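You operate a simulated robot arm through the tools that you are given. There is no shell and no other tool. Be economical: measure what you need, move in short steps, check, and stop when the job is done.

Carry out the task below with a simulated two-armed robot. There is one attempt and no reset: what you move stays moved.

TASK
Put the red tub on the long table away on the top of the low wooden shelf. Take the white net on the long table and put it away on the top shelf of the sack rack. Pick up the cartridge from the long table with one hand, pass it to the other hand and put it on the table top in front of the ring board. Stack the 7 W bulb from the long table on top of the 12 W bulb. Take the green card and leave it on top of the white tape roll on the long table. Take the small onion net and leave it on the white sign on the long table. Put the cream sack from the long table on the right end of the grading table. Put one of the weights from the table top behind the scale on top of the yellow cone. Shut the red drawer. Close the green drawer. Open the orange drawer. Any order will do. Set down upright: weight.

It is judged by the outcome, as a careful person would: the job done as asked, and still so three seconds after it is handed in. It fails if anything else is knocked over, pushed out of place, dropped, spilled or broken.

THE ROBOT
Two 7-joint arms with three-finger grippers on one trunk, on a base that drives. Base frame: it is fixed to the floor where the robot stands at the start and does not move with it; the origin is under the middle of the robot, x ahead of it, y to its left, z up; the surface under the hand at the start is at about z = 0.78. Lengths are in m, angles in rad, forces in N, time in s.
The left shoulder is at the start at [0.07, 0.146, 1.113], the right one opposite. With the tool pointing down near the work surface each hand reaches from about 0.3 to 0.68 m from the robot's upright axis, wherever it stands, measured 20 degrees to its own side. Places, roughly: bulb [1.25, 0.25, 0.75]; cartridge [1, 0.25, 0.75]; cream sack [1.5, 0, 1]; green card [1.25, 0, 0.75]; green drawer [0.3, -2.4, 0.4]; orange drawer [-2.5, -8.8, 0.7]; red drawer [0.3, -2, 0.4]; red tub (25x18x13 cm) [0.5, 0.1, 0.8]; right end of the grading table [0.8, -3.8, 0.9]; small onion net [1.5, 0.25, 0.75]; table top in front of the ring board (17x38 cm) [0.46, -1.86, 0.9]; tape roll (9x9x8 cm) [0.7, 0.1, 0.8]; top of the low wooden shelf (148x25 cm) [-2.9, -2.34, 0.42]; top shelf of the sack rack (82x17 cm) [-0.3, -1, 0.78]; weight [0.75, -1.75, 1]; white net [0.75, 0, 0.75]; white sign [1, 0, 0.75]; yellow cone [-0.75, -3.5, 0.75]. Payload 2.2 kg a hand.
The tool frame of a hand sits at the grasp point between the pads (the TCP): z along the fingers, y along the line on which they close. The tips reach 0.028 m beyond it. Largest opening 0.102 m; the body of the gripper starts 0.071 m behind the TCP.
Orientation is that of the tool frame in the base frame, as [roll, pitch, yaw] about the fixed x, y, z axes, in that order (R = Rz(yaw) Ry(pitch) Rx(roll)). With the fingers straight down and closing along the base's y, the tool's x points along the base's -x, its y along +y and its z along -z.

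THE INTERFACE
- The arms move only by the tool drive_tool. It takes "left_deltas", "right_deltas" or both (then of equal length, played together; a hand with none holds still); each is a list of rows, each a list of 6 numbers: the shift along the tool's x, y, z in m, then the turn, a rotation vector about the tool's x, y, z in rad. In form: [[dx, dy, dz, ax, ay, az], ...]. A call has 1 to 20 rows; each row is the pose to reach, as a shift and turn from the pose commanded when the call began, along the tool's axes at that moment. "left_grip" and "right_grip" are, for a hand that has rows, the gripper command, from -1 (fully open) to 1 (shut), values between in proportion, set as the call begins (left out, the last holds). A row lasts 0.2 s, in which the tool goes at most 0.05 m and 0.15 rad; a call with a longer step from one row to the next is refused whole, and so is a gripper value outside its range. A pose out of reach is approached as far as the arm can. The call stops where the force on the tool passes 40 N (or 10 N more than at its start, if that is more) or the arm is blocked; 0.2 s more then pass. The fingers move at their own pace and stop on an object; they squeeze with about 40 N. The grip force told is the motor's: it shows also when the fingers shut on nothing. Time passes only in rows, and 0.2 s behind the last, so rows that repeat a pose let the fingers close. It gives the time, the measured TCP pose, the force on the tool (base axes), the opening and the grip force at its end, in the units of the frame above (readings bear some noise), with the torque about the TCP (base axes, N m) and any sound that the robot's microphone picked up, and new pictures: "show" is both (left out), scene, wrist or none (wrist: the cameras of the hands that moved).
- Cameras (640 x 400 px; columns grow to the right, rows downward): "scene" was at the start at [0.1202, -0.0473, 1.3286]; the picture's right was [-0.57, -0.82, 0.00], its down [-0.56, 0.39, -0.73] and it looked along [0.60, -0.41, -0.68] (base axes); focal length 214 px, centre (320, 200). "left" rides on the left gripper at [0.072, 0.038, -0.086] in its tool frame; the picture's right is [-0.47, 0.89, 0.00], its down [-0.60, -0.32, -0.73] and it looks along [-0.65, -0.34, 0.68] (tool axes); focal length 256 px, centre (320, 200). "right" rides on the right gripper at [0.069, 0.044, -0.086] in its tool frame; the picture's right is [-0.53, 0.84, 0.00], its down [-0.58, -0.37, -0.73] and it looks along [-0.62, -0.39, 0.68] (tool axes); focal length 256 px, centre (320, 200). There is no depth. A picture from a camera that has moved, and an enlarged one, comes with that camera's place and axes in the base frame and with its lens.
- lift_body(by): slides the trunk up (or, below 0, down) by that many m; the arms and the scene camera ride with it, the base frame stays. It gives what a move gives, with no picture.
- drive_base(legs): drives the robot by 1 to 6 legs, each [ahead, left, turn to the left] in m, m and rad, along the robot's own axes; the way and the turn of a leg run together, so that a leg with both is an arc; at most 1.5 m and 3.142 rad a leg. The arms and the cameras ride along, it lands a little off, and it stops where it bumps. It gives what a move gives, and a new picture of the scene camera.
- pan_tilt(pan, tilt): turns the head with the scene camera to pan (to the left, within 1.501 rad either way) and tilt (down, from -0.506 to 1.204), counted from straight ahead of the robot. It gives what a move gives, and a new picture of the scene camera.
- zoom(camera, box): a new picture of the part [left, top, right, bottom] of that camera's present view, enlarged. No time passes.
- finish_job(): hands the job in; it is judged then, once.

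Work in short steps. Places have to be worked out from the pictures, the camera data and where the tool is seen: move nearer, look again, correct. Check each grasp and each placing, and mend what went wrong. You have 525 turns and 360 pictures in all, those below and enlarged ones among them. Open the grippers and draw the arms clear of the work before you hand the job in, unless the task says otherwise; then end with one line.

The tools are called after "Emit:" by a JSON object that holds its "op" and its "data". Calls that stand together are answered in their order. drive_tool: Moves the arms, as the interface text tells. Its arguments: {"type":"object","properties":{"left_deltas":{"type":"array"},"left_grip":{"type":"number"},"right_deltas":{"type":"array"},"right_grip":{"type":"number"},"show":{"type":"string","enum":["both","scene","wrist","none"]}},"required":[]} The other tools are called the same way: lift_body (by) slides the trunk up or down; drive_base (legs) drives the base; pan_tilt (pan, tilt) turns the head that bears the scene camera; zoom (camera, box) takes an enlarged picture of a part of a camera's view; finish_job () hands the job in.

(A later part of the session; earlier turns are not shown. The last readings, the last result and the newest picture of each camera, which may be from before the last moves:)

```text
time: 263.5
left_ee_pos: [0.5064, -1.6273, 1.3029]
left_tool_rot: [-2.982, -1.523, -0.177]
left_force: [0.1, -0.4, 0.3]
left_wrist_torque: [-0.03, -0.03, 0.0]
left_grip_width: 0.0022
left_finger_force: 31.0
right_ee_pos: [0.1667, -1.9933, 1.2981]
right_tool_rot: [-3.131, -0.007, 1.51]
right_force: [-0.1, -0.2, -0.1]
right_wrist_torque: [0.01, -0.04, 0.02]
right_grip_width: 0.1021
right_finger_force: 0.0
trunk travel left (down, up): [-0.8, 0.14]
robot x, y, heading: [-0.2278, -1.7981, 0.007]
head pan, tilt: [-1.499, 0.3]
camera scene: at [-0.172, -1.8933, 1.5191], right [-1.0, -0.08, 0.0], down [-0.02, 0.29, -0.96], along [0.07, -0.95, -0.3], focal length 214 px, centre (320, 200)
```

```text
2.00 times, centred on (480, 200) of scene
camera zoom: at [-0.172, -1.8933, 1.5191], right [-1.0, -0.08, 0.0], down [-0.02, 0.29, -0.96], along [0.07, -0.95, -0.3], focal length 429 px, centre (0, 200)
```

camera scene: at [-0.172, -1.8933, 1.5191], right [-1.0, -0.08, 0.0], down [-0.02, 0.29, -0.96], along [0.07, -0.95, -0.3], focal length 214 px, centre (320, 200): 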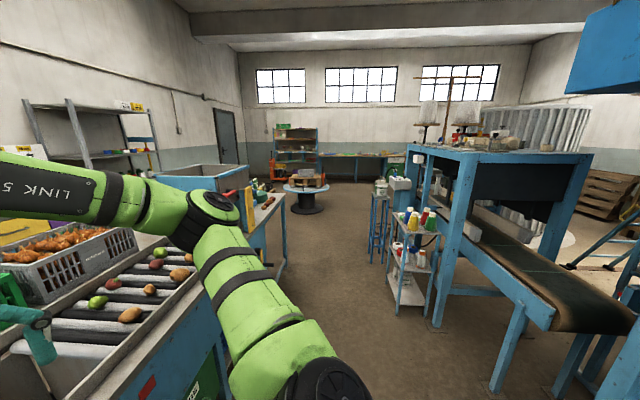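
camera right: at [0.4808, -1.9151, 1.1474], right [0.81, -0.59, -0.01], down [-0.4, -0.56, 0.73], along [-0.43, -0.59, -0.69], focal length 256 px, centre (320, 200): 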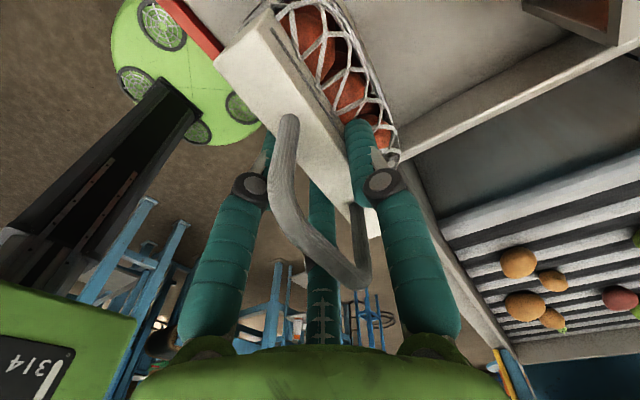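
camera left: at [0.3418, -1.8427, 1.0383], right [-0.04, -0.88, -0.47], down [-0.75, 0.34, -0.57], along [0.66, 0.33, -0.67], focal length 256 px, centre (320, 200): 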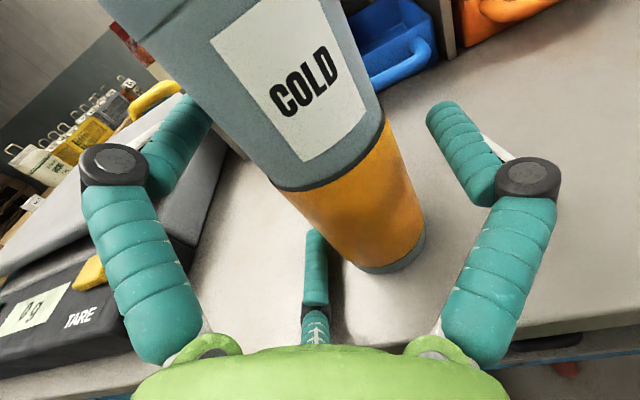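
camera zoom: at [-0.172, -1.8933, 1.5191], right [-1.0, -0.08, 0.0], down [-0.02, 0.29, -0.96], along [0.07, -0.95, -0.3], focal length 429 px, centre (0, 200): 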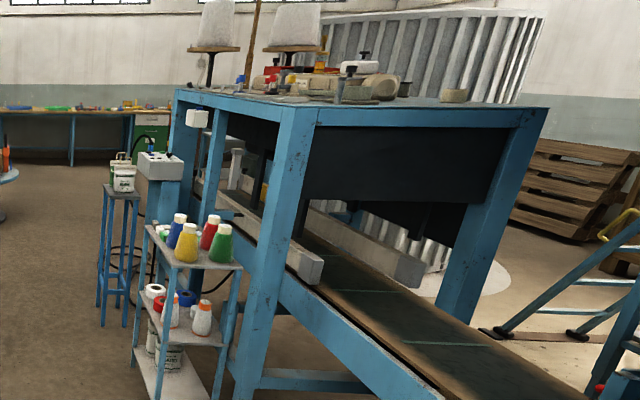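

The yellow cone is a thread cone with a white flat top. First the net: I position so the left hand, rotated to close vertically, can take the net's loop bar (≈(0.432, −1.978, 1.098)).

Emit:
{"op": "drive_base", "data": {"legs": [[-0.18, -0.35, 0]]}}

Emit:
{"op": "drive_tool", "data": {"left_deltas": [[0, 0, 0, 0, 0, 0.145], [0, 0, 0, 0, 0, 0.29], [0, 0, 0, 0, 0, 0.435], [0, 0, 0, 0, 0, 0.58], [0, 0, 0, 0, 0, 0.725], [0, 0, 0, 0, 0, 0.87], [0, 0, 0, 0, 0, 1.015], [0, 0, 0, 0, 0, 1.16], [0, 0, 0, 0, 0, 1.305], [0, 0, 0, 0, 0, 1.45], [0, 0, 0, 0, 0, 1.571]], "left_grip": 0.0, "show": "wrist"}}

```text
time: 266.0
left_ee_pos: [0.3282, -1.9719, 1.3029]
left_tool_rot: [-3.011, -1.52, -0.146]
left_force: [0.4, -0.1, 0.1]
left_wrist_torque: [0.01, -0.01, 0.0]
left_grip_width: 0.0022
left_finger_force: 31.1
right_ee_pos: [-0.0118, -2.3372, 1.2988]
right_tool_rot: [-3.13, -0.005, 1.506]
right_force: [0.6, 1.5, -0.2]
right_wrist_torque: [-0.01, 0.01, -0.02]
right_grip_width: 0.1019
right_finger_force: 0.0
trunk travel left (down, up): [-0.8, 0.14]
robot x, y, heading: [-0.4091, -2.1472, -0.001]
head pan, tilt: [-1.499, 0.3]
camera scene: at [-0.3502, -2.2373, 1.5191], right [-1.0, -0.07, 0.0], down [-0.02, 0.29, -0.96], along [0.07, -0.95, -0.29], focal length 214 px, centre (320, 200)
```

scene: 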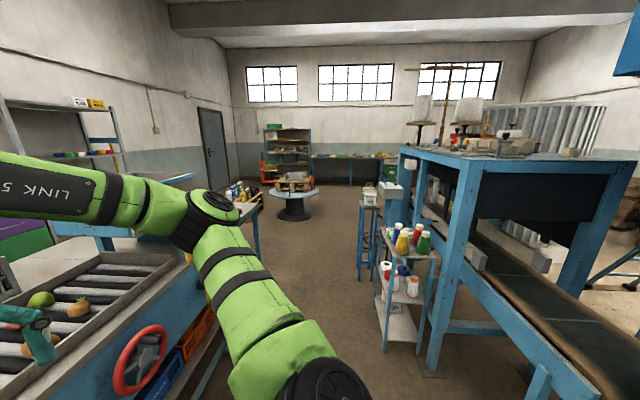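

```text
time: 268.4
left_ee_pos: [0.3281, -1.9735, 1.3021]
left_tool_rot: [-1.618, 0.009, -1.589]
left_force: [0.3, 1.0, -0.2]
left_wrist_torque: [0.03, 0.01, 0.02]
left_grip_width: 0.051
left_finger_force: 0.0
right_ee_pos: [-0.0127, -2.3389, 1.2986]
right_tool_rot: [-3.132, -0.008, 1.505]
right_force: [0.3, 0.1, 0.7]
right_wrist_torque: [0.0, -0.03, -0.01]
right_grip_width: 0.1018
right_finger_force: 0.0
trunk travel left (down, up): [-0.8, 0.14]
robot x, y, heading: [-0.4079, -2.1482, 0.006]
head pan, tilt: [-1.499, 0.3]
camera left: at [0.2386, -2.0431, 1.2685], right [-0.03, 0.47, -0.88], down [-0.7, 0.61, 0.36], along [0.71, 0.63, 0.31], focal length 256 px, centre (320, 200)
```

left: 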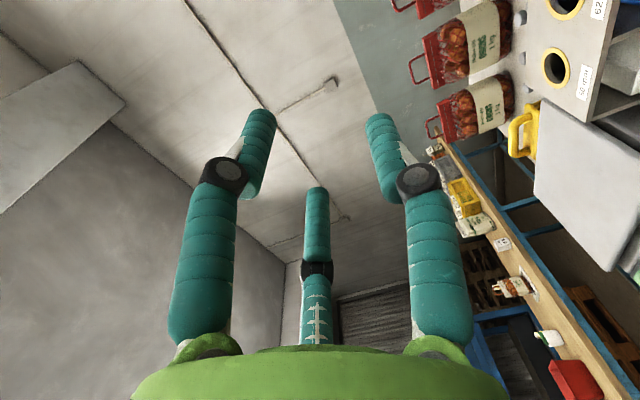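

Orientation is right (single finger below). I lower the trunk 0.2 and look at the loop alignment.

Emit:
{"op": "lift_body", "data": {"by": -0.2}}

Emit:
{"op": "pan_tilt", "data": {"pan": 0.15, "tilt": 0.3}}

Emit:
{"op": "zoom", "data": {"camera": "scene", "box": [200, 120, 440, 270]}}

```text
time: 270.5
left_ee_pos: [0.3281, -1.9739, 1.1027]
left_tool_rot: [-1.619, 0.006, -1.588]
left_force: [-0.3, 0.3, 0.4]
left_wrist_torque: [0.01, -0.02, 0.01]
left_grip_width: 0.0511
left_finger_force: 0.0
right_ee_pos: [-0.0132, -2.3398, 1.0977]
right_tool_rot: [-3.131, -0.006, 1.507]
right_force: [0.3, -1.1, 0.2]
right_wrist_torque: [0.01, 0.01, -0.03]
right_grip_width: 0.1021
right_finger_force: 0.1
trunk travel left (down, up): [-0.6, 0.34]
robot x, y, heading: [-0.4087, -2.1481, 0.007]
head pan, tilt: [-1.499, 0.3]
```

```text
time: 272.2
left_ee_pos: [0.3277, -1.9749, 1.103]
left_tool_rot: [-1.619, 0.007, -1.591]
left_force: [0.6, -0.3, 0.4]
left_wrist_torque: [0.02, 0.01, -0.01]
left_grip_width: 0.0511
left_finger_force: 0.1
right_ee_pos: [-0.0138, -2.3387, 1.0984]
right_tool_rot: [-3.129, -0.007, 1.506]
right_force: [0.1, 1.0, 0.0]
right_wrist_torque: [-0.01, 0.03, -0.01]
right_grip_width: 0.1021
right_finger_force: 0.1
trunk travel left (down, up): [-0.6, 0.34]
robot x, y, heading: [-0.4123, -2.1446, 0.007]
head pan, tilt: [0.15, 0.3]
camera scene: at [-0.2659, -2.1319, 1.3191], right [0.15, -0.99, 0.0], down [-0.29, -0.04, -0.96], along [0.94, 0.14, -0.3], focal length 214 px, centre (320, 200)
```

scene: 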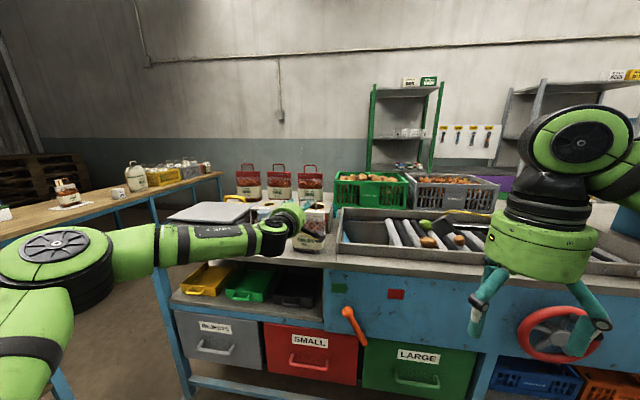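

```text
2.67 times, centred on (320, 195) of scene
camera zoom: at [-0.2659, -2.1319, 1.3191], right [0.15, -0.99, 0.0], down [-0.29, -0.04, -0.96], along [0.94, 0.14, -0.3], focal length 572 px, centre (320, 213)
```

zoom: 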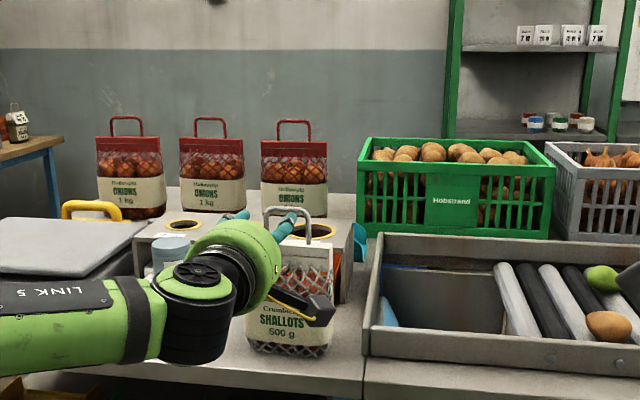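

Loop bar at (0.432, −1.984, 1.098); hand height matches. I nudge sideways and advance with the base.

Emit:
{"op": "drive_tool", "data": {"left_deltas": [[0.009, 0.003, 0, 0, 0, 0]], "show": "none"}}

Emit:
{"op": "drive_base", "data": {"legs": [[0.1, 0, 0]]}}

Emit:
{"op": "zoom", "data": {"camera": "scene", "box": [200, 140, 400, 280]}}

Emit:
{"op": "zoom", "data": {"camera": "left", "box": [0, 0, 640, 400]}}

```text
time: 272.6
left_ee_pos: [0.3236, -1.9796, 1.1015]
left_tool_rot: [-1.617, 0.007, -1.59]
left_force: [0.4, 0.4, 0.3]
left_wrist_torque: [-0.01, 0.03, 0.03]
left_grip_width: 0.0508
left_finger_force: 0.0
left hand out of reach, approached as far as the arm can: row 1
right_ee_pos: [-0.014, -2.3384, 1.098]
right_tool_rot: [-3.131, -0.008, 1.506]
right_force: [-0.4, -0.5, 0.3]
right_wrist_torque: [-0.02, -0.01, -0.02]
right_grip_width: 0.102
right_finger_force: 0.1
trunk travel left (down, up): [-0.6, 0.34]
robot x, y, heading: [-0.4125, -2.1436, 0.002]
head pan, tilt: [0.15, 0.3]
```

```text
time: 273.8
left_ee_pos: [0.4207, -1.9781, 1.1005]
left_tool_rot: [-1.618, 0.007, -1.59]
left_force: [0.5, -0.2, -0.1]
left_wrist_torque: [0.0, 0.03, -0.01]
left_grip_width: 0.051
left_finger_force: 0.0
right_ee_pos: [0.0857, -2.3365, 1.0979]
right_tool_rot: [-3.132, -0.008, 1.508]
right_force: [-0.2, 0.2, 0.0]
right_wrist_torque: [0.0, 0.02, 0.01]
right_grip_width: 0.102
right_finger_force: 0.0
trunk travel left (down, up): [-0.6, 0.34]
robot x, y, heading: [-0.3132, -2.1468, 0.003]
head pan, tilt: [0.15, 0.3]
camera scene: at [-0.1674, -2.1313, 1.3192], right [0.15, -0.99, 0.0], down [-0.29, -0.05, -0.96], along [0.94, 0.15, -0.3], focal length 214 px, centre (320, 200)
```

scene: 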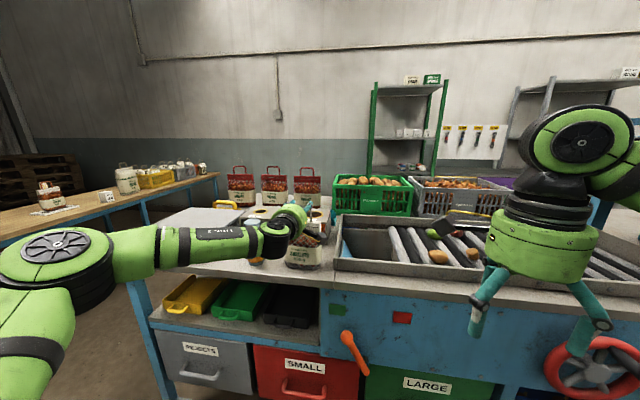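

```text
2.86 times, centred on (300, 210) of scene
camera zoom: at [-0.1674, -2.1313, 1.3192], right [0.15, -0.99, 0.0], down [-0.29, -0.05, -0.96], along [0.94, 0.15, -0.3], focal length 613 px, centre (377, 171)
```

zoom: 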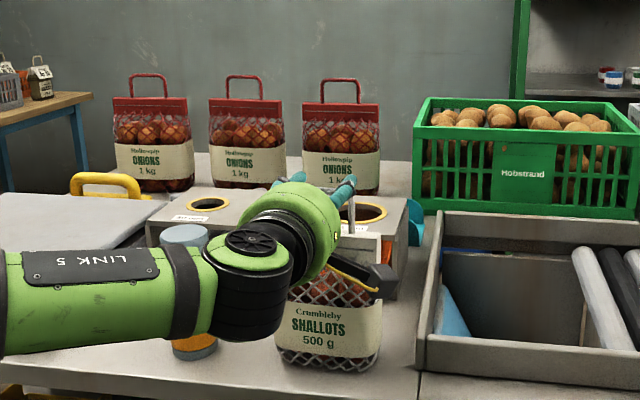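

```text
1.00 times, centred on (320, 200) of left (not enlarged: the box is as wide or as high as the picture)
camera zoom: at [0.3328, -2.0478, 1.0668], right [-0.03, 0.47, -0.88], down [-0.7, 0.61, 0.36], along [0.71, 0.63, 0.31], focal length 256 px, centre (320, 200)
```

zoom: 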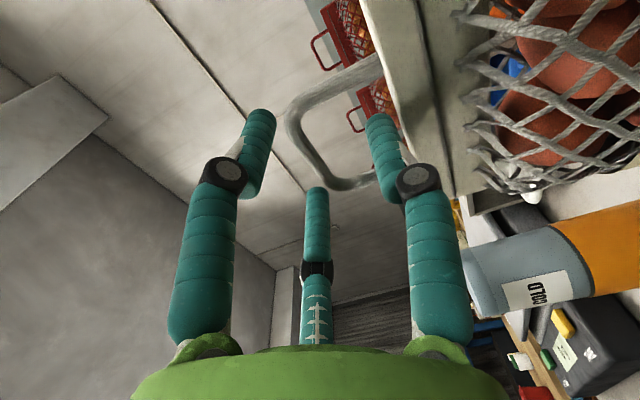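

The loop bar lies between the fingers. I advance 1 cm more and close.

Emit:
{"op": "drive_base", "data": {"legs": [[0.012, 0, 0]]}}

Emit:
{"op": "drive_tool", "data": {"left_deltas": [[0, 0, 0, 0, 0, 0], [0, 0, 0, 0, 0, 0], [0, 0, 0, 0, 0, 0], [0, 0, 0, 0, 0, 0]], "left_grip": 1, "show": "wrist"}}

```text
time: 274.5
left_ee_pos: [0.4326, -1.9797, 1.1022]
left_tool_rot: [-1.618, 0.008, -1.588]
left_force: [-0.3, 0.7, 0.7]
left_wrist_torque: [0.02, 0.01, -0.02]
left_grip_width: 0.0513
left_finger_force: 0.0
right_ee_pos: [0.0963, -2.3375, 1.0996]
right_tool_rot: [-3.132, -0.007, 1.507]
right_force: [0.3, 0.5, -0.1]
right_wrist_torque: [-0.01, -0.02, 0.0]
right_grip_width: 0.102
right_finger_force: 0.0
trunk travel left (down, up): [-0.6, 0.34]
robot x, y, heading: [-0.2987, -2.1491, 0.007]
head pan, tilt: [0.15, 0.3]
camera scene: at [-0.1567, -2.1313, 1.3193], right [0.15, -0.99, 0.0], down [-0.29, -0.05, -0.96], along [0.94, 0.15, -0.29], focal length 214 px, centre (320, 200)
```

scene: 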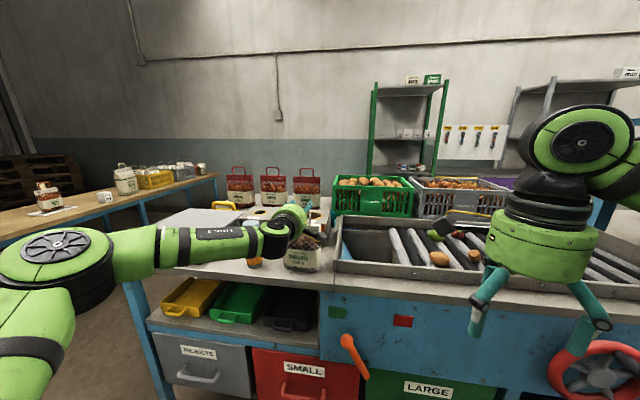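

```text
time: 275.5
left_ee_pos: [0.4307, -1.9811, 1.1063]
left_tool_rot: [-1.609, 0.007, -1.588]
left_force: [2.3, -7.6, 19.2]
left_wrist_torque: [-0.28, -0.01, 0.05]
left_grip_width: 0.0134
left_finger_force: 39.6
right_ee_pos: [0.0952, -2.34, 1.0995]
right_tool_rot: [-3.134, -0.011, 1.508]
right_force: [0.2, 0.5, -0.6]
right_wrist_torque: [-0.02, 0.0, 0.01]
right_grip_width: 0.102
right_finger_force: 0.0
trunk travel left (down, up): [-0.6, 0.34]
robot x, y, heading: [-0.2987, -2.1426, 0.003]
head pan, tilt: [0.15, 0.3]
camera left: at [0.3422, -2.0508, 1.0719], right [-0.03, 0.47, -0.88], down [-0.71, 0.62, 0.35], along [0.71, 0.63, 0.32], focal length 256 px, centre (320, 200)
```

left: 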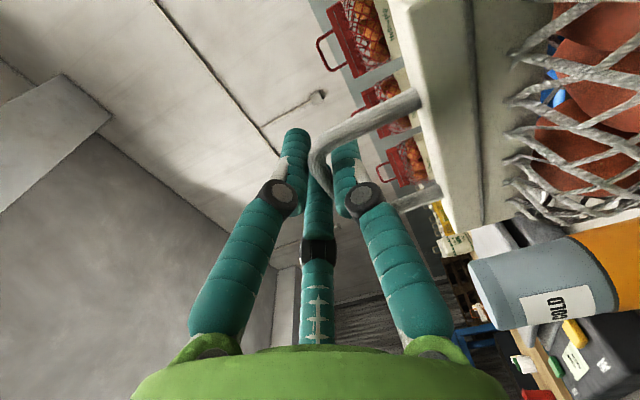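

Bar gripped (13 mm). I lift with the trunk and check how the net hangs.

Emit:
{"op": "lift_body", "data": {"by": 0.12}}

Emit:
{"op": "drive_base", "data": {"legs": [[-0.45, 0, 0]]}}

```text
time: 277.0
left_ee_pos: [0.4351, -1.9784, 1.219]
left_tool_rot: [-1.623, 0.008, -1.587]
left_force: [-0.8, 0.2, -5.2]
left_wrist_torque: [-0.05, 0.03, -0.03]
left_grip_width: 0.013
left_finger_force: 39.6
right_ee_pos: [0.0991, -2.338, 1.218]
right_tool_rot: [-3.13, -0.007, 1.508]
right_force: [0.1, -0.5, -0.3]
right_wrist_torque: [0.02, 0.01, -0.01]
right_grip_width: 0.1019
right_finger_force: 0.0
trunk travel left (down, up): [-0.72, 0.22]
robot x, y, heading: [-0.2983, -2.1455, 0.006]
head pan, tilt: [0.15, 0.3]
```

```text
time: 279.8
left_ee_pos: [-0.0143, -1.9799, 1.2192]
left_tool_rot: [-1.621, 0.006, -1.587]
left_force: [0.9, -1.2, -6.5]
left_wrist_torque: [-0.06, 0.01, 0.0]
left_grip_width: 0.0129
left_finger_force: 39.8
right_ee_pos: [-0.3494, -2.3396, 1.2176]
right_tool_rot: [-3.13, -0.007, 1.511]
right_force: [0.1, 0.2, -1.0]
right_wrist_torque: [-0.01, 0.03, -0.03]
right_grip_width: 0.1022
right_finger_force: 0.0
trunk travel left (down, up): [-0.72, 0.22]
robot x, y, heading: [-0.7504, -2.1483, 0.005]
head pan, tilt: [0.15, 0.3]
camera scene: at [-0.6021, -2.1328, 1.4387], right [0.15, -0.99, 0.0], down [-0.29, -0.05, -0.95], along [0.94, 0.15, -0.3], focal length 214 px, centre (320, 200)
```

scene: 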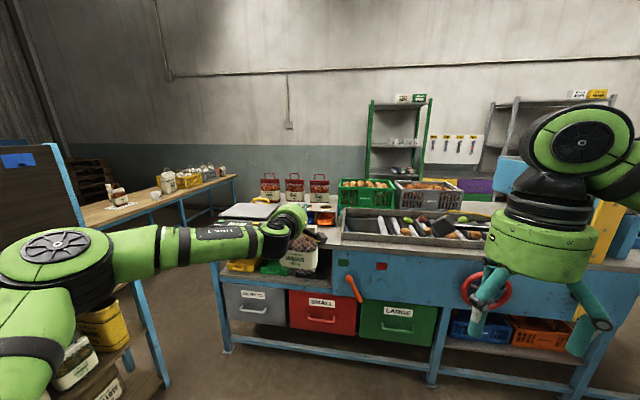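

Net hangs well from its loop. I raise the right hand, turn to face the rack diagonally, and move to a standoff point in front of its right end.

Emit:
{"op": "drive_tool", "data": {"right_deltas": [[0, 0, -0.05, 0, 0, 0], [0, 0, -0.1, 0, 0, 0], [0, -0.03, -0.14, 0, 0, 0], [0.03, -0.06, -0.17, 0, 0, 0], [0.06, -0.08, -0.2, 0, 0, 0]], "show": "none"}}

Emit:
{"op": "drive_base", "data": {"legs": [[0, 0, 1.216], [0.3, -0.49, 0]]}}

Emit:
{"op": "pan_tilt", "data": {"pan": 0.0, "tilt": 0.6}}

```text
refused: row 4 steps farther than a row can; nothing moved
```

```text
time: 286.1
left_ee_pos: [-0.0949, -1.285, 1.2204]
left_tool_rot: [-1.619, 0.006, -0.369]
left_force: [-1.2, 0.3, -4.7]
left_wrist_torque: [-0.05, -0.03, -0.02]
left_grip_width: 0.0131
left_finger_force: 39.7
right_ee_pos: [0.1293, -1.7255, 1.2187]
right_tool_rot: [-3.132, -0.007, 2.728]
right_force: [0.6, 0.4, -0.4]
right_wrist_torque: [0.0, 0.03, -0.01]
right_grip_width: 0.1018
right_finger_force: 0.0
trunk travel left (down, up): [-0.72, 0.22]
robot x, y, heading: [-0.1855, -2.0333, 1.224]
head pan, tilt: [0.15, 0.3]
camera scene: at [-0.1526, -1.8933, 1.439], right [0.98, -0.2, 0.0], down [-0.06, -0.29, -0.96], along [0.19, 0.94, -0.3], focal length 214 px, centre (320, 200)
```

scene: 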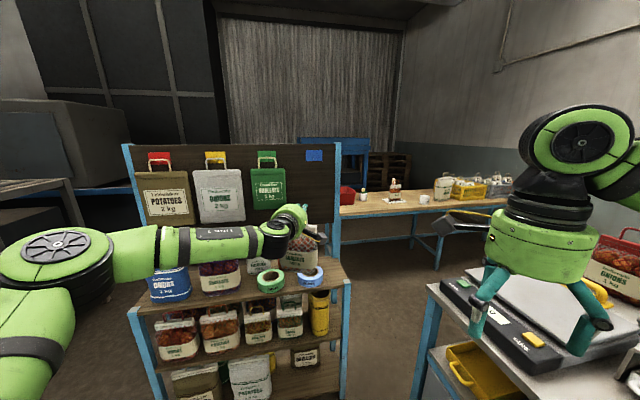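

```text
time: 286.9
left_ee_pos: [-0.0944, -1.2856, 1.2199]
left_tool_rot: [-1.621, 0.007, -0.369]
left_force: [0.1, -0.8, -5.0]
left_wrist_torque: [-0.04, -0.05, 0.01]
left_grip_width: 0.0132
left_finger_force: 39.3
right_ee_pos: [0.1284, -1.7242, 1.2172]
right_tool_rot: [-3.128, -0.008, 2.728]
right_force: [0.3, 0.7, 0.3]
right_wrist_torque: [-0.02, 0.01, 0.03]
right_grip_width: 0.1021
right_finger_force: 0.1
trunk travel left (down, up): [-0.72, 0.22]
robot x, y, heading: [-0.1881, -2.0335, 1.226]
head pan, tilt: [0.0, 0.6]
camera scene: at [-0.1393, -1.9013, 1.4115], right [0.94, -0.34, 0.0], down [-0.19, -0.53, -0.82], along [0.28, 0.78, -0.57], focal length 214 px, centre (320, 200)
```

scene: 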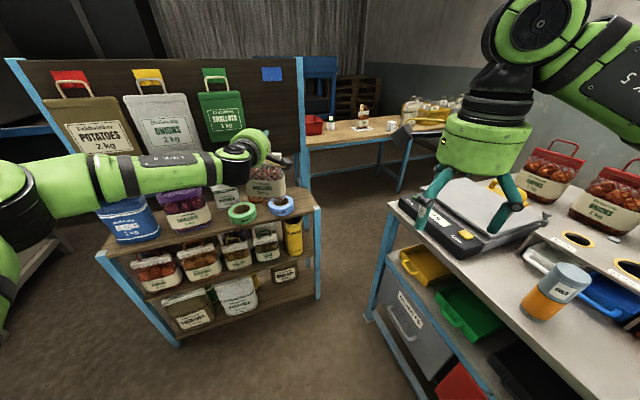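

Emit:
{"op": "zoom", "data": {"camera": "scene", "box": [80, 120, 340, 280]}}

```text
2.46 times, centred on (210, 200) of scene
camera zoom: at [-0.1393, -1.9013, 1.4115], right [0.94, -0.34, 0.0], down [-0.19, -0.53, -0.82], along [0.28, 0.78, -0.57], focal length 528 px, centre (591, 200)
```

zoom: 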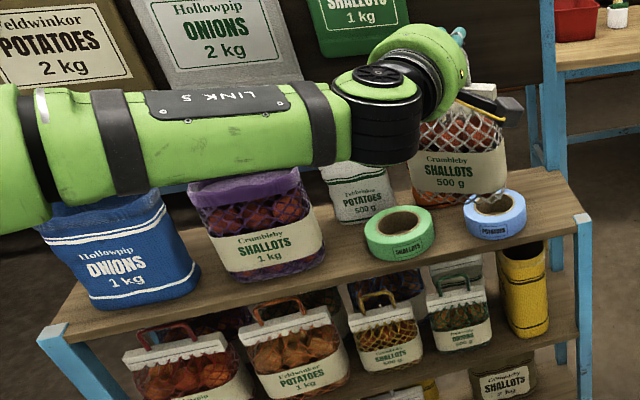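

Free area right of the blue tape: net centre target (0.06, −0.955). First I raise the right arm well clear of the scale.

Emit:
{"op": "drive_tool", "data": {"right_deltas": [[0, 0, -0.05, 0, 0, 0], [0, 0, -0.1, 0, 0, 0], [0, 0, -0.15, 0, 0, 0], [0, 0, -0.2, 0, 0, 0], [0, 0, -0.25, 0, 0, 0]], "show": "scene"}}

```text
time: 288.1
left_ee_pos: [-0.0904, -1.2855, 1.2174]
left_tool_rot: [-1.624, 0.01, -0.37]
left_force: [0.6, 0.2, -5.7]
left_wrist_torque: [-0.04, -0.07, 0.04]
left_grip_width: 0.0131
left_finger_force: 39.4
right_ee_pos: [0.1228, -1.7371, 1.394]
right_tool_rot: [-3.133, -0.013, 2.728]
right_force: [0.9, -0.6, -0.6]
right_wrist_torque: [-0.04, 0.07, 0.0]
right_grip_width: 0.1021
right_finger_force: 0.1
right hand out of reach, approached as far as the arm can: row 4, 5
trunk travel left (down, up): [-0.72, 0.22]
robot x, y, heading: [-0.1888, -2.0299, 1.222]
head pan, tilt: [0.0, 0.6]
camera scene: at [-0.1358, -1.9016, 1.4113], right [0.94, -0.34, 0.0], down [-0.19, -0.53, -0.82], along [0.28, 0.78, -0.57], focal length 214 px, centre (320, 200)
```

scene: 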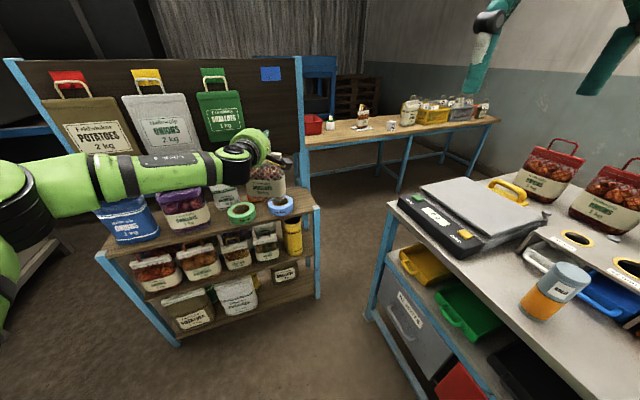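

Now I drive in to bring the net over its spot.

Emit:
{"op": "drive_base", "data": {"legs": [[0, -0.035, 0], [0.36, 0, 0]]}}

Emit:
{"op": "zoom", "data": {"camera": "scene", "box": [60, 160, 360, 360]}}

```text
time: 290.8
left_ee_pos: [0.0609, -0.957, 1.219]
left_tool_rot: [-1.62, 0.006, -0.365]
left_force: [-0.5, 0.0, -5.0]
left_wrist_torque: [-0.01, -0.02, 0.0]
left_grip_width: 0.0134
left_finger_force: 39.9
right_ee_pos: [0.274, -1.4073, 1.3953]
right_tool_rot: [-3.134, -0.008, 2.727]
right_force: [0.2, 0.2, -1.1]
right_wrist_torque: [-0.04, -0.01, 0.03]
right_grip_width: 0.1021
right_finger_force: 0.0
trunk travel left (down, up): [-0.72, 0.22]
robot x, y, heading: [-0.0304, -1.7029, 1.226]
head pan, tilt: [0.0, 0.6]
camera scene: at [0.016, -1.5727, 1.4116], right [0.94, -0.34, 0.0], down [-0.19, -0.53, -0.83], along [0.28, 0.78, -0.56], focal length 214 px, centre (320, 200)
```

scene: 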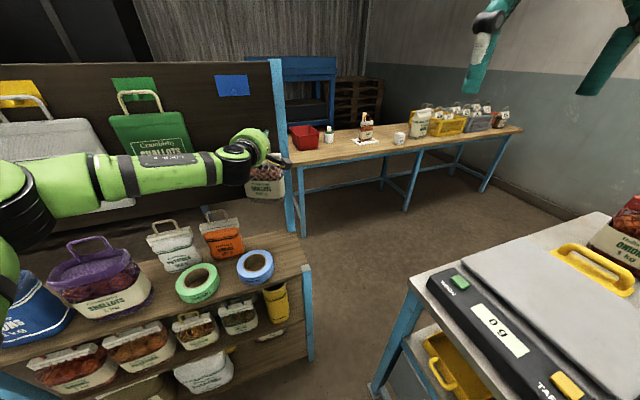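

```text
2.00 times, centred on (210, 260) of scene
camera zoom: at [0.016, -1.5727, 1.4116], right [0.94, -0.34, 0.0], down [-0.19, -0.53, -0.83], along [0.28, 0.78, -0.56], focal length 429 px, centre (540, 80)
```

zoom: 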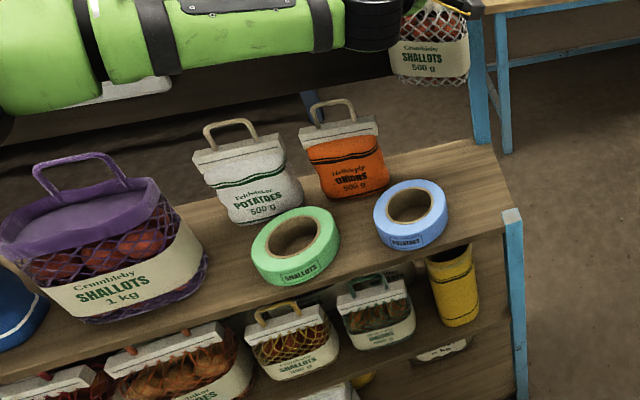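

Net is over the gap. I lower the trunk halfway and check clearances.

Emit:
{"op": "lift_body", "data": {"by": -0.13}}

Emit:
{"op": "pan_tilt", "data": {"pan": 0.3, "tilt": 0.6}}

```text
time: 292.4
left_ee_pos: [0.0614, -0.956, 1.0893]
left_tool_rot: [-1.621, 0.006, -0.369]
left_force: [0.0, -0.1, -5.2]
left_wrist_torque: [-0.03, -0.02, 0.03]
left_grip_width: 0.013
left_finger_force: 39.3
right_ee_pos: [0.2739, -1.4073, 1.2642]
right_tool_rot: [-3.135, -0.009, 2.728]
right_force: [0.0, -0.1, 0.4]
right_wrist_torque: [0.03, 0.02, -0.01]
right_grip_width: 0.102
right_finger_force: 0.1
trunk travel left (down, up): [-0.59, 0.35]
robot x, y, heading: [-0.0317, -1.7035, 1.219]
head pan, tilt: [0.0, 0.6]
```

```text
time: 293.2
left_ee_pos: [0.0607, -0.9559, 1.0891]
left_tool_rot: [-1.623, 0.007, -0.366]
left_force: [-0.4, -0.3, -5.8]
left_wrist_torque: [-0.03, -0.03, -0.02]
left_grip_width: 0.0131
left_finger_force: 39.1
right_ee_pos: [0.274, -1.4075, 1.2649]
right_tool_rot: [-3.136, -0.009, 2.729]
right_force: [-0.7, 0.0, -0.7]
right_wrist_torque: [0.02, -0.02, -0.01]
right_grip_width: 0.1023
right_finger_force: 0.1
trunk travel left (down, up): [-0.59, 0.35]
robot x, y, heading: [-0.0328, -1.701, 1.229]
head pan, tilt: [0.3, 0.6]
camera scene: at [-0.0094, -1.5666, 1.2814], right [1.0, -0.05, 0.0], down [-0.03, -0.57, -0.82], along [0.04, 0.82, -0.57], focal length 214 px, centre (320, 200)
```

scene: 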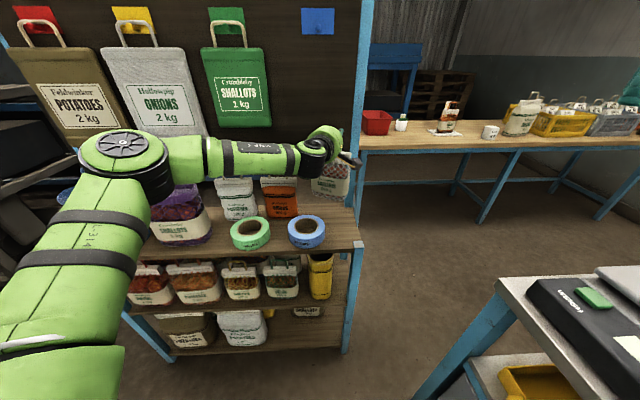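

Forearm passes in front of the bags, above the tapes — clear. I lower further to contact.

Emit:
{"op": "lift_body", "data": {"by": -0.095}}

Emit:
{"op": "drive_tool", "data": {"left_deltas": [[0, 0, 0, 0, 0, 0]], "show": "scene"}}

Emit:
{"op": "zoom", "data": {"camera": "scene", "box": [180, 100, 400, 260]}}

```text
time: 294.5
left_ee_pos: [0.0618, -0.9557, 0.9948]
left_tool_rot: [-1.623, 0.007, -0.368]
left_force: [0.2, -0.2, -6.2]
left_wrist_torque: [-0.01, -0.06, -0.01]
left_grip_width: 0.0129
left_finger_force: 40.1
right_ee_pos: [0.2737, -1.406, 1.1706]
right_tool_rot: [-3.135, -0.01, 2.727]
right_force: [-0.6, 0.4, -0.5]
right_wrist_torque: [0.02, -0.01, 0.03]
right_grip_width: 0.1018
right_finger_force: 0.0
trunk travel left (down, up): [-0.495, 0.445]
robot x, y, heading: [-0.0317, -1.7037, 1.227]
head pan, tilt: [0.3, 0.6]
```

```text
time: 294.9
left_ee_pos: [0.061, -0.956, 0.9943]
left_tool_rot: [-1.622, 0.006, -0.366]
left_force: [0.5, -0.8, -5.3]
left_wrist_torque: [-0.01, -0.08, 0.01]
left_grip_width: 0.0133
left_finger_force: 39.2
right_ee_pos: [0.273, -1.4062, 1.1707]
right_tool_rot: [-3.133, -0.009, 2.727]
right_force: [0.1, 0.0, -0.1]
right_wrist_torque: [0.0, 0.01, -0.01]
right_grip_width: 0.102
right_finger_force: 0.1
trunk travel left (down, up): [-0.495, 0.445]
robot x, y, heading: [-0.0342, -1.7028, 1.226]
head pan, tilt: [0.3, 0.6]
camera scene: at [-0.0095, -1.5666, 1.1865], right [1.0, -0.05, 0.0], down [-0.03, -0.57, -0.82], along [0.04, 0.82, -0.57], focal length 214 px, centre (320, 200)
```

scene: 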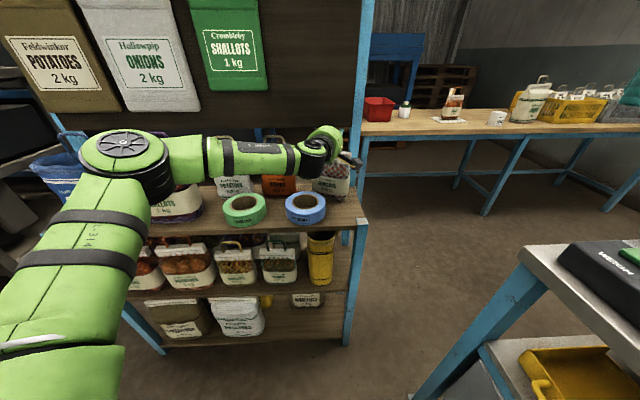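

```text
2.50 times, centred on (290, 180) of scene
camera zoom: at [-0.0095, -1.5666, 1.1865], right [1.0, -0.05, 0.0], down [-0.03, -0.57, -0.82], along [0.04, 0.82, -0.57], focal length 536 px, centre (395, 250)
```

zoom: 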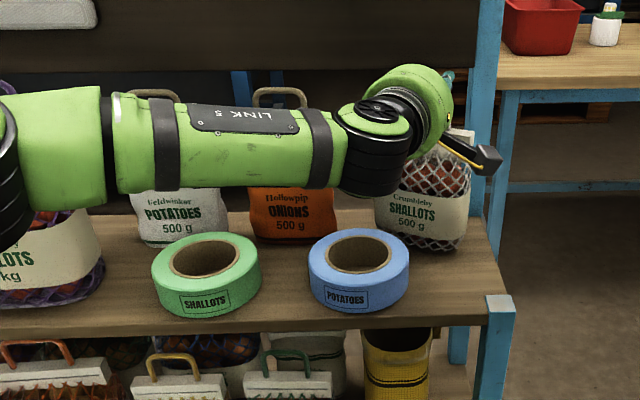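

About 1 cm to go. I lower in small steps.

Emit:
{"op": "lift_body", "data": {"by": -0.007}}

Emit:
{"op": "lift_body", "data": {"by": -0.004}}

```text
time: 295.5
left_ee_pos: [0.0622, -0.9551, 0.9873]
left_tool_rot: [-1.621, 0.005, -0.367]
left_force: [-0.1, -0.4, -4.4]
left_wrist_torque: [-0.01, -0.09, 0.01]
left_grip_width: 0.013
left_finger_force: 39.5
right_ee_pos: [0.2741, -1.4064, 1.164]
right_tool_rot: [-3.135, -0.01, 2.728]
right_force: [-0.3, 0.2, -0.1]
right_wrist_torque: [0.0, 0.03, 0.02]
right_grip_width: 0.1019
right_finger_force: 0.0
trunk travel left (down, up): [-0.488, 0.452]
robot x, y, heading: [-0.0303, -1.7034, 1.223]
head pan, tilt: [0.3, 0.6]
```

```text
time: 296.0
left_ee_pos: [0.0606, -0.9569, 0.9872]
left_tool_rot: [-1.616, 0.007, -0.367]
left_force: [-1.4, -0.3, 3.9]
left_wrist_torque: [-0.01, -0.12, 0.01]
left_grip_width: 0.0131
left_finger_force: 39.8
right_ee_pos: [0.2741, -1.4085, 1.1609]
right_tool_rot: [-3.136, -0.011, 2.727]
right_force: [0.0, -0.6, 0.2]
right_wrist_torque: [-0.02, 0.0, -0.02]
right_grip_width: 0.1017
right_finger_force: 0.1
trunk travel left (down, up): [-0.484, 0.456]
robot x, y, heading: [-0.0353, -1.7019, 1.227]
head pan, tilt: [0.3, 0.6]
```

Contact. I open to the same partial width and withdraw straight back with the base.

Emit:
{"op": "drive_tool", "data": {"left_deltas": [[0, 0, 0, 0, 0, 0], [0, 0, 0, 0, 0, 0], [0, 0, 0, 0, 0, 0]], "left_grip": 0.1, "show": "wrist"}}

```text
time: 296.8
left_ee_pos: [0.0616, -0.9565, 0.9841]
left_tool_rot: [-1.618, 0.01, -0.368]
left_force: [-1.2, -0.6, -0.9]
left_wrist_torque: [0.01, 0.0, -0.01]
left_grip_width: 0.046
left_finger_force: 0.0
right_ee_pos: [0.2754, -1.4077, 1.1598]
right_tool_rot: [-3.135, -0.009, 2.728]
right_force: [-0.2, 0.4, 0.5]
right_wrist_torque: [0.01, 0.05, -0.01]
right_grip_width: 0.1021
right_finger_force: 0.0
trunk travel left (down, up): [-0.484, 0.456]
robot x, y, heading: [-0.0298, -1.6986, 1.223]
head pan, tilt: [0.3, 0.6]
camera left: at [0.0973, -1.0629, 0.9497], right [-0.46, 0.13, -0.88], down [-0.82, -0.45, 0.36], along [-0.35, 0.88, 0.31], focal length 256 px, centre (320, 200)
```

left: 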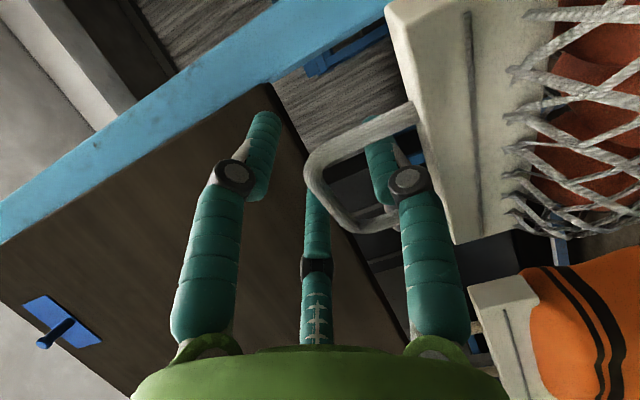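

The loop is free with the finger inside. I back straight out.

Emit:
{"op": "drive_base", "data": {"legs": [[-0.12, 0, 0]]}}

Emit:
{"op": "drive_base", "data": {"legs": [[-0.25, 0, 0]]}}

Emit:
{"op": "zoom", "data": {"camera": "scene", "box": [180, 80, 440, 260]}}

```text
time: 298.0
left_ee_pos: [0.0209, -1.0665, 0.9827]
left_tool_rot: [-1.62, 0.009, -0.368]
left_force: [0.8, -0.4, 0.3]
left_wrist_torque: [-0.01, -0.03, 0.02]
left_grip_width: 0.0459
left_finger_force: 0.0
right_ee_pos: [0.2341, -1.518, 1.1587]
right_tool_rot: [-3.133, -0.01, 2.729]
right_force: [0.2, -0.7, -0.2]
right_wrist_torque: [0.03, 0.0, 0.0]
right_grip_width: 0.1017
right_finger_force: 0.0
trunk travel left (down, up): [-0.484, 0.456]
robot x, y, heading: [-0.0713, -1.8152, 1.226]
head pan, tilt: [0.3, 0.6]
camera scene: at [-0.0496, -1.6783, 1.1755], right [1.0, -0.05, 0.0], down [-0.03, -0.56, -0.82], along [0.04, 0.82, -0.57], focal length 214 px, centre (320, 200)
```

scene: 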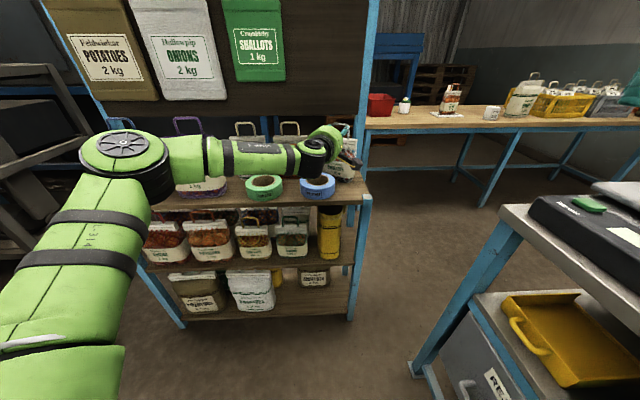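

```text
time: 299.8
left_ee_pos: [-0.0623, -1.3, 0.9831]
left_tool_rot: [-1.622, 0.008, -0.367]
left_force: [0.1, 0.3, -0.4]
left_wrist_torque: [-0.01, -0.01, 0.0]
left_grip_width: 0.0456
left_finger_force: 0.0
right_ee_pos: [0.1502, -1.75, 1.1595]
right_tool_rot: [-3.136, -0.01, 2.727]
right_force: [0.0, -0.1, -0.3]
right_wrist_torque: [-0.02, -0.02, -0.04]
right_grip_width: 0.1023
right_finger_force: 0.1
trunk travel left (down, up): [-0.484, 0.456]
robot x, y, heading: [-0.157, -2.0435, 1.228]
head pan, tilt: [0.3, 0.6]
camera scene: at [-0.1335, -1.9111, 1.1756], right [1.0, -0.05, 0.0], down [-0.03, -0.56, -0.83], along [0.04, 0.82, -0.56], focal length 214 px, centre (320, 200)
```

scene: 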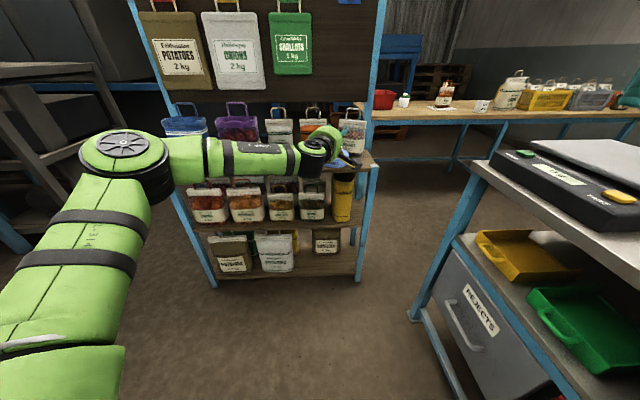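

```text
2.22 times, centred on (310, 170) of scene
camera zoom: at [-0.1335, -1.9111, 1.1756], right [1.0, -0.05, 0.0], down [-0.03, -0.56, -0.83], along [0.04, 0.82, -0.56], focal length 477 px, centre (342, 267)
```

zoom: 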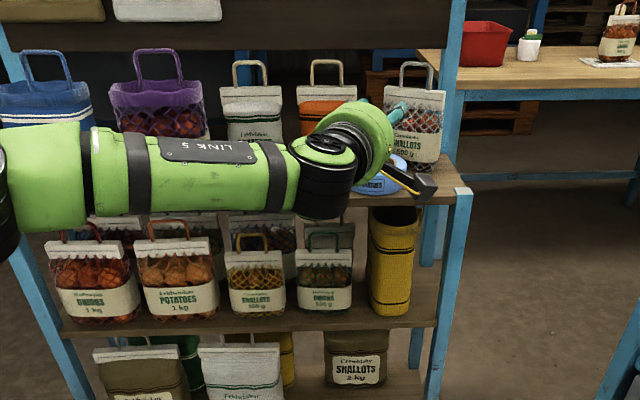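

The net stands on the top shelf. Next are the sack and a weight: I raise the trunk, bring the left hand back to pointing down and retracted, then drive around the rack to the north side.

Emit:
{"op": "lift_body", "data": {"by": 0.25}}

Emit:
{"op": "drive_tool", "data": {"left_deltas": [[0, 0, 0, -0.145, 0, 0], [0, 0, 0, -0.29, 0, 0], [0, 0, -0.03, -0.435, 0, 0], [0, 0, -0.06, -0.58, 0, 0], [0, 0, -0.09, -0.725, 0, 0], [0, 0, -0.12, -0.87, 0, 0], [0, 0, -0.15, -1.015, 0, 0], [0, 0, -0.18, -1.16, 0, 0], [0, 0, -0.21, -1.305, 0, 0], [0, 0, -0.24, -1.45, 0, 0], [0, 0, -0.28, -1.571, 0, 0]], "left_grip": -1, "show": "none"}}

```text
time: 302.4
left_ee_pos: [-0.0624, -1.2999, 1.2339]
left_tool_rot: [-1.622, 0.007, -0.367]
left_force: [-0.3, -0.7, -0.2]
left_wrist_torque: [-0.01, 0.01, 0.0]
left_grip_width: 0.0458
left_finger_force: 0.0
right_ee_pos: [0.1507, -1.7506, 1.4095]
right_tool_rot: [-3.135, -0.009, 2.728]
right_force: [-0.4, -0.9, 1.1]
right_wrist_torque: [0.0, -0.02, 0.0]
right_grip_width: 0.1019
right_finger_force: 0.2
trunk travel left (down, up): [-0.734, 0.206]
robot x, y, heading: [-0.1583, -2.0492, 1.227]
head pan, tilt: [0.3, 0.6]
```

```text
time: 304.8
left_ee_pos: [-0.1654, -1.7312, 1.2361]
left_tool_rot: [3.092, 0.015, -0.354]
left_force: [-0.4, 0.3, 0.1]
left_wrist_torque: [-0.01, 0.02, 0.01]
left_grip_width: 0.1022
left_finger_force: 0.0
left hand out of reach, approached as far as the arm can: row 1, 2, 3, 4, 5, 6, 7, 8, 9, 10, 11
right_ee_pos: [0.1525, -1.7496, 1.4092]
right_tool_rot: [-3.133, -0.01, 2.729]
right_force: [0.2, 0.9, 0.3]
right_wrist_torque: [-0.06, -0.01, -0.02]
right_grip_width: 0.1021
right_finger_force: 0.0
trunk travel left (down, up): [-0.734, 0.206]
robot x, y, heading: [-0.1564, -2.0454, 1.226]
head pan, tilt: [0.3, 0.6]
```

Emit:
{"op": "drive_base", "data": {"legs": [[0, 0, 0.343], [0.34, 0, 0], [0, 1.2, 0], [1.35, 0, 0], [0, -1.4, 0], [-0.13, 0, 0]]}}

```text
time: 327.6
left_ee_pos: [-0.0821, -0.1957, 1.2347]
left_tool_rot: [3.091, 0.015, -0.017]
left_force: [-0.4, 0.6, 0.2]
left_wrist_torque: [0.01, 0.02, -0.04]
left_grip_width: 0.102
left_finger_force: 0.0
right_ee_pos: [0.222, -0.1066, 1.4077]
right_tool_rot: [-3.131, -0.009, 3.065]
right_force: [0.4, -0.2, -0.4]
right_wrist_torque: [-0.07, -0.02, 0.0]
right_grip_width: 0.1024
right_finger_force: 0.1
trunk travel left (down, up): [-0.734, 0.206]
robot x, y, heading: [0.0295, -0.4881, 1.564]
head pan, tilt: [0.3, 0.6]
camera scene: at [0.0071, -0.3533, 1.4252], right [0.96, 0.29, 0.0], down [0.16, -0.54, -0.82], along [-0.24, 0.79, -0.57], focal length 214 px, centre (320, 200)
```

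scene: 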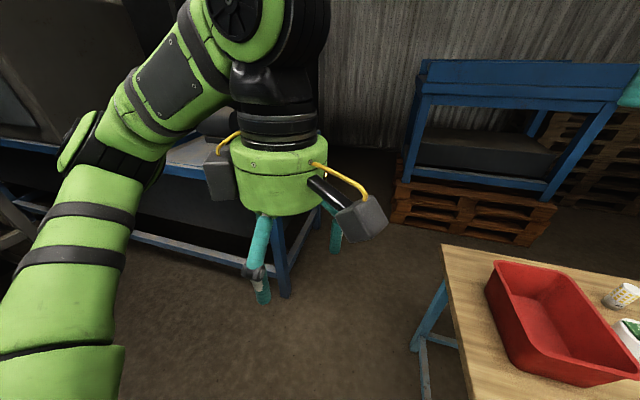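

I continue along the long table to the cream sack.

Emit:
{"op": "drive_base", "data": {"legs": [[0, -1.15, 0]]}}

Emit:
{"op": "pan_tilt", "data": {"pan": -0.35, "tilt": 0.75}}

```text
time: 333.4
left_ee_pos: [1.054, -0.2074, 1.2354]
left_tool_rot: [3.096, 0.012, -0.015]
left_force: [0.5, 0.3, -0.1]
left_wrist_torque: [0.02, -0.02, -0.03]
left_grip_width: 0.102
left_finger_force: 0.1
right_ee_pos: [1.3579, -0.1196, 1.4088]
right_tool_rot: [-3.133, -0.006, 3.068]
right_force: [-0.1, 0.1, -0.7]
right_wrist_torque: [0.03, -0.02, 0.0]
right_grip_width: 0.1018
right_finger_force: 0.2
trunk travel left (down, up): [-0.734, 0.206]
robot x, y, heading: [1.1706, -0.4962, 1.567]
head pan, tilt: [0.3, 0.6]
camera scene: at [1.1435, -0.3659, 1.4256], right [0.96, 0.29, 0.0], down [0.16, -0.54, -0.82], along [-0.24, 0.79, -0.57], focal length 214 px, centre (320, 200)
```

scene: 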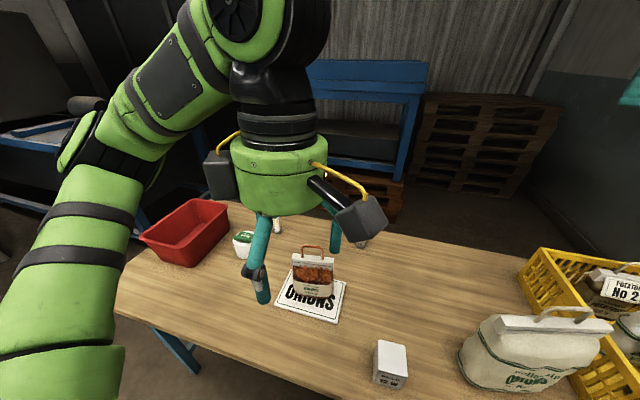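

```text
time: 334.4
left_ee_pos: [1.0546, -0.2069, 1.2355]
left_tool_rot: [3.095, 0.012, -0.015]
left_force: [-0.2, -0.9, -0.2]
left_wrist_torque: [-0.01, -0.01, -0.01]
left_grip_width: 0.1022
left_finger_force: 0.1
right_ee_pos: [1.3587, -0.1178, 1.409]
right_tool_rot: [-3.135, -0.008, 3.067]
right_force: [0.6, 0.2, -0.4]
right_wrist_torque: [-0.01, -0.01, -0.02]
right_grip_width: 0.1019
right_finger_force: 0.1
trunk travel left (down, up): [-0.734, 0.206]
robot x, y, heading: [1.1646, -0.4985, 1.567]
head pan, tilt: [-0.351, 0.75]
camera scene: at [1.1986, -0.3729, 1.4127], right [0.94, -0.35, 0.0], down [-0.24, -0.64, -0.73], along [0.26, 0.69, -0.68], focal length 214 px, centre (320, 200)
```

scene: 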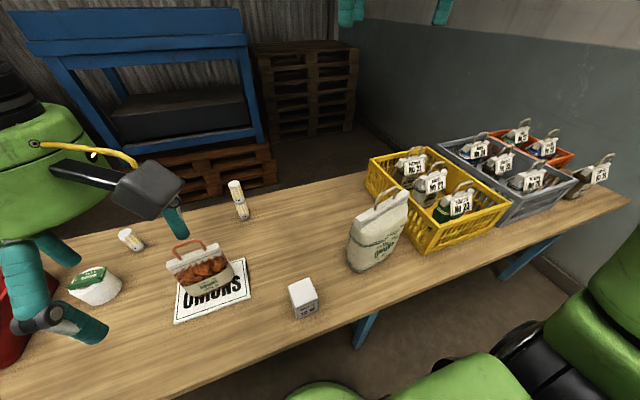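

Sack header ≈ (1.517, −0.047), turned ~18°, z≈1.02. I bring the right hand above it.

Emit:
{"op": "drive_tool", "data": {"right_deltas": [[-0.03, 0.016, 0.02, 0, 0, -0.06], [-0.06, 0.032, 0.04, 0, 0, -0.12], [-0.09, 0.05, 0.07, 0, 0, -0.2], [-0.12, 0.066, 0.1, 0, 0, -0.28], [-0.152, 0.0826, 0.13, 0, 0, -0.36], [-0.152, 0.0826, 0.17, 0, 0, -0.39], [-0.152, 0.0826, 0.21, 0, 0, -0.39]], "show": "wrist"}}

```text
time: 336.0
left_ee_pos: [1.0559, -0.2065, 1.2359]
left_tool_rot: [3.094, 0.014, -0.013]
left_force: [0.9, 0.6, 0.2]
left_wrist_torque: [-0.03, 0.01, 0.0]
left_grip_width: 0.1018
left_finger_force: 0.2
right_ee_pos: [1.5142, -0.0482, 1.1962]
right_tool_rot: [-3.139, -0.01, -2.824]
right_force: [0.7, 0.0, -0.8]
right_wrist_torque: [-0.01, 0.02, -0.01]
right_grip_width: 0.1016
right_finger_force: 0.1
trunk travel left (down, up): [-0.734, 0.206]
robot x, y, heading: [1.1676, -0.498, 1.565]
head pan, tilt: [-0.351, 0.75]
camera right: at [1.4383, -0.0281, 1.2825], right [0.24, 0.97, -0.01], down [0.67, -0.16, 0.73], along [0.7, -0.18, -0.69], focal length 256 px, centre (320, 200)
```

right: 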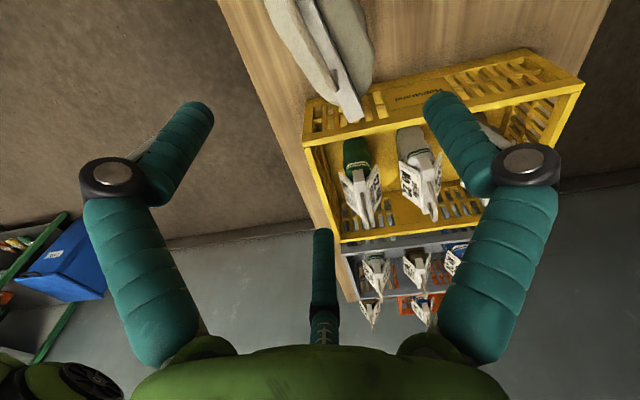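

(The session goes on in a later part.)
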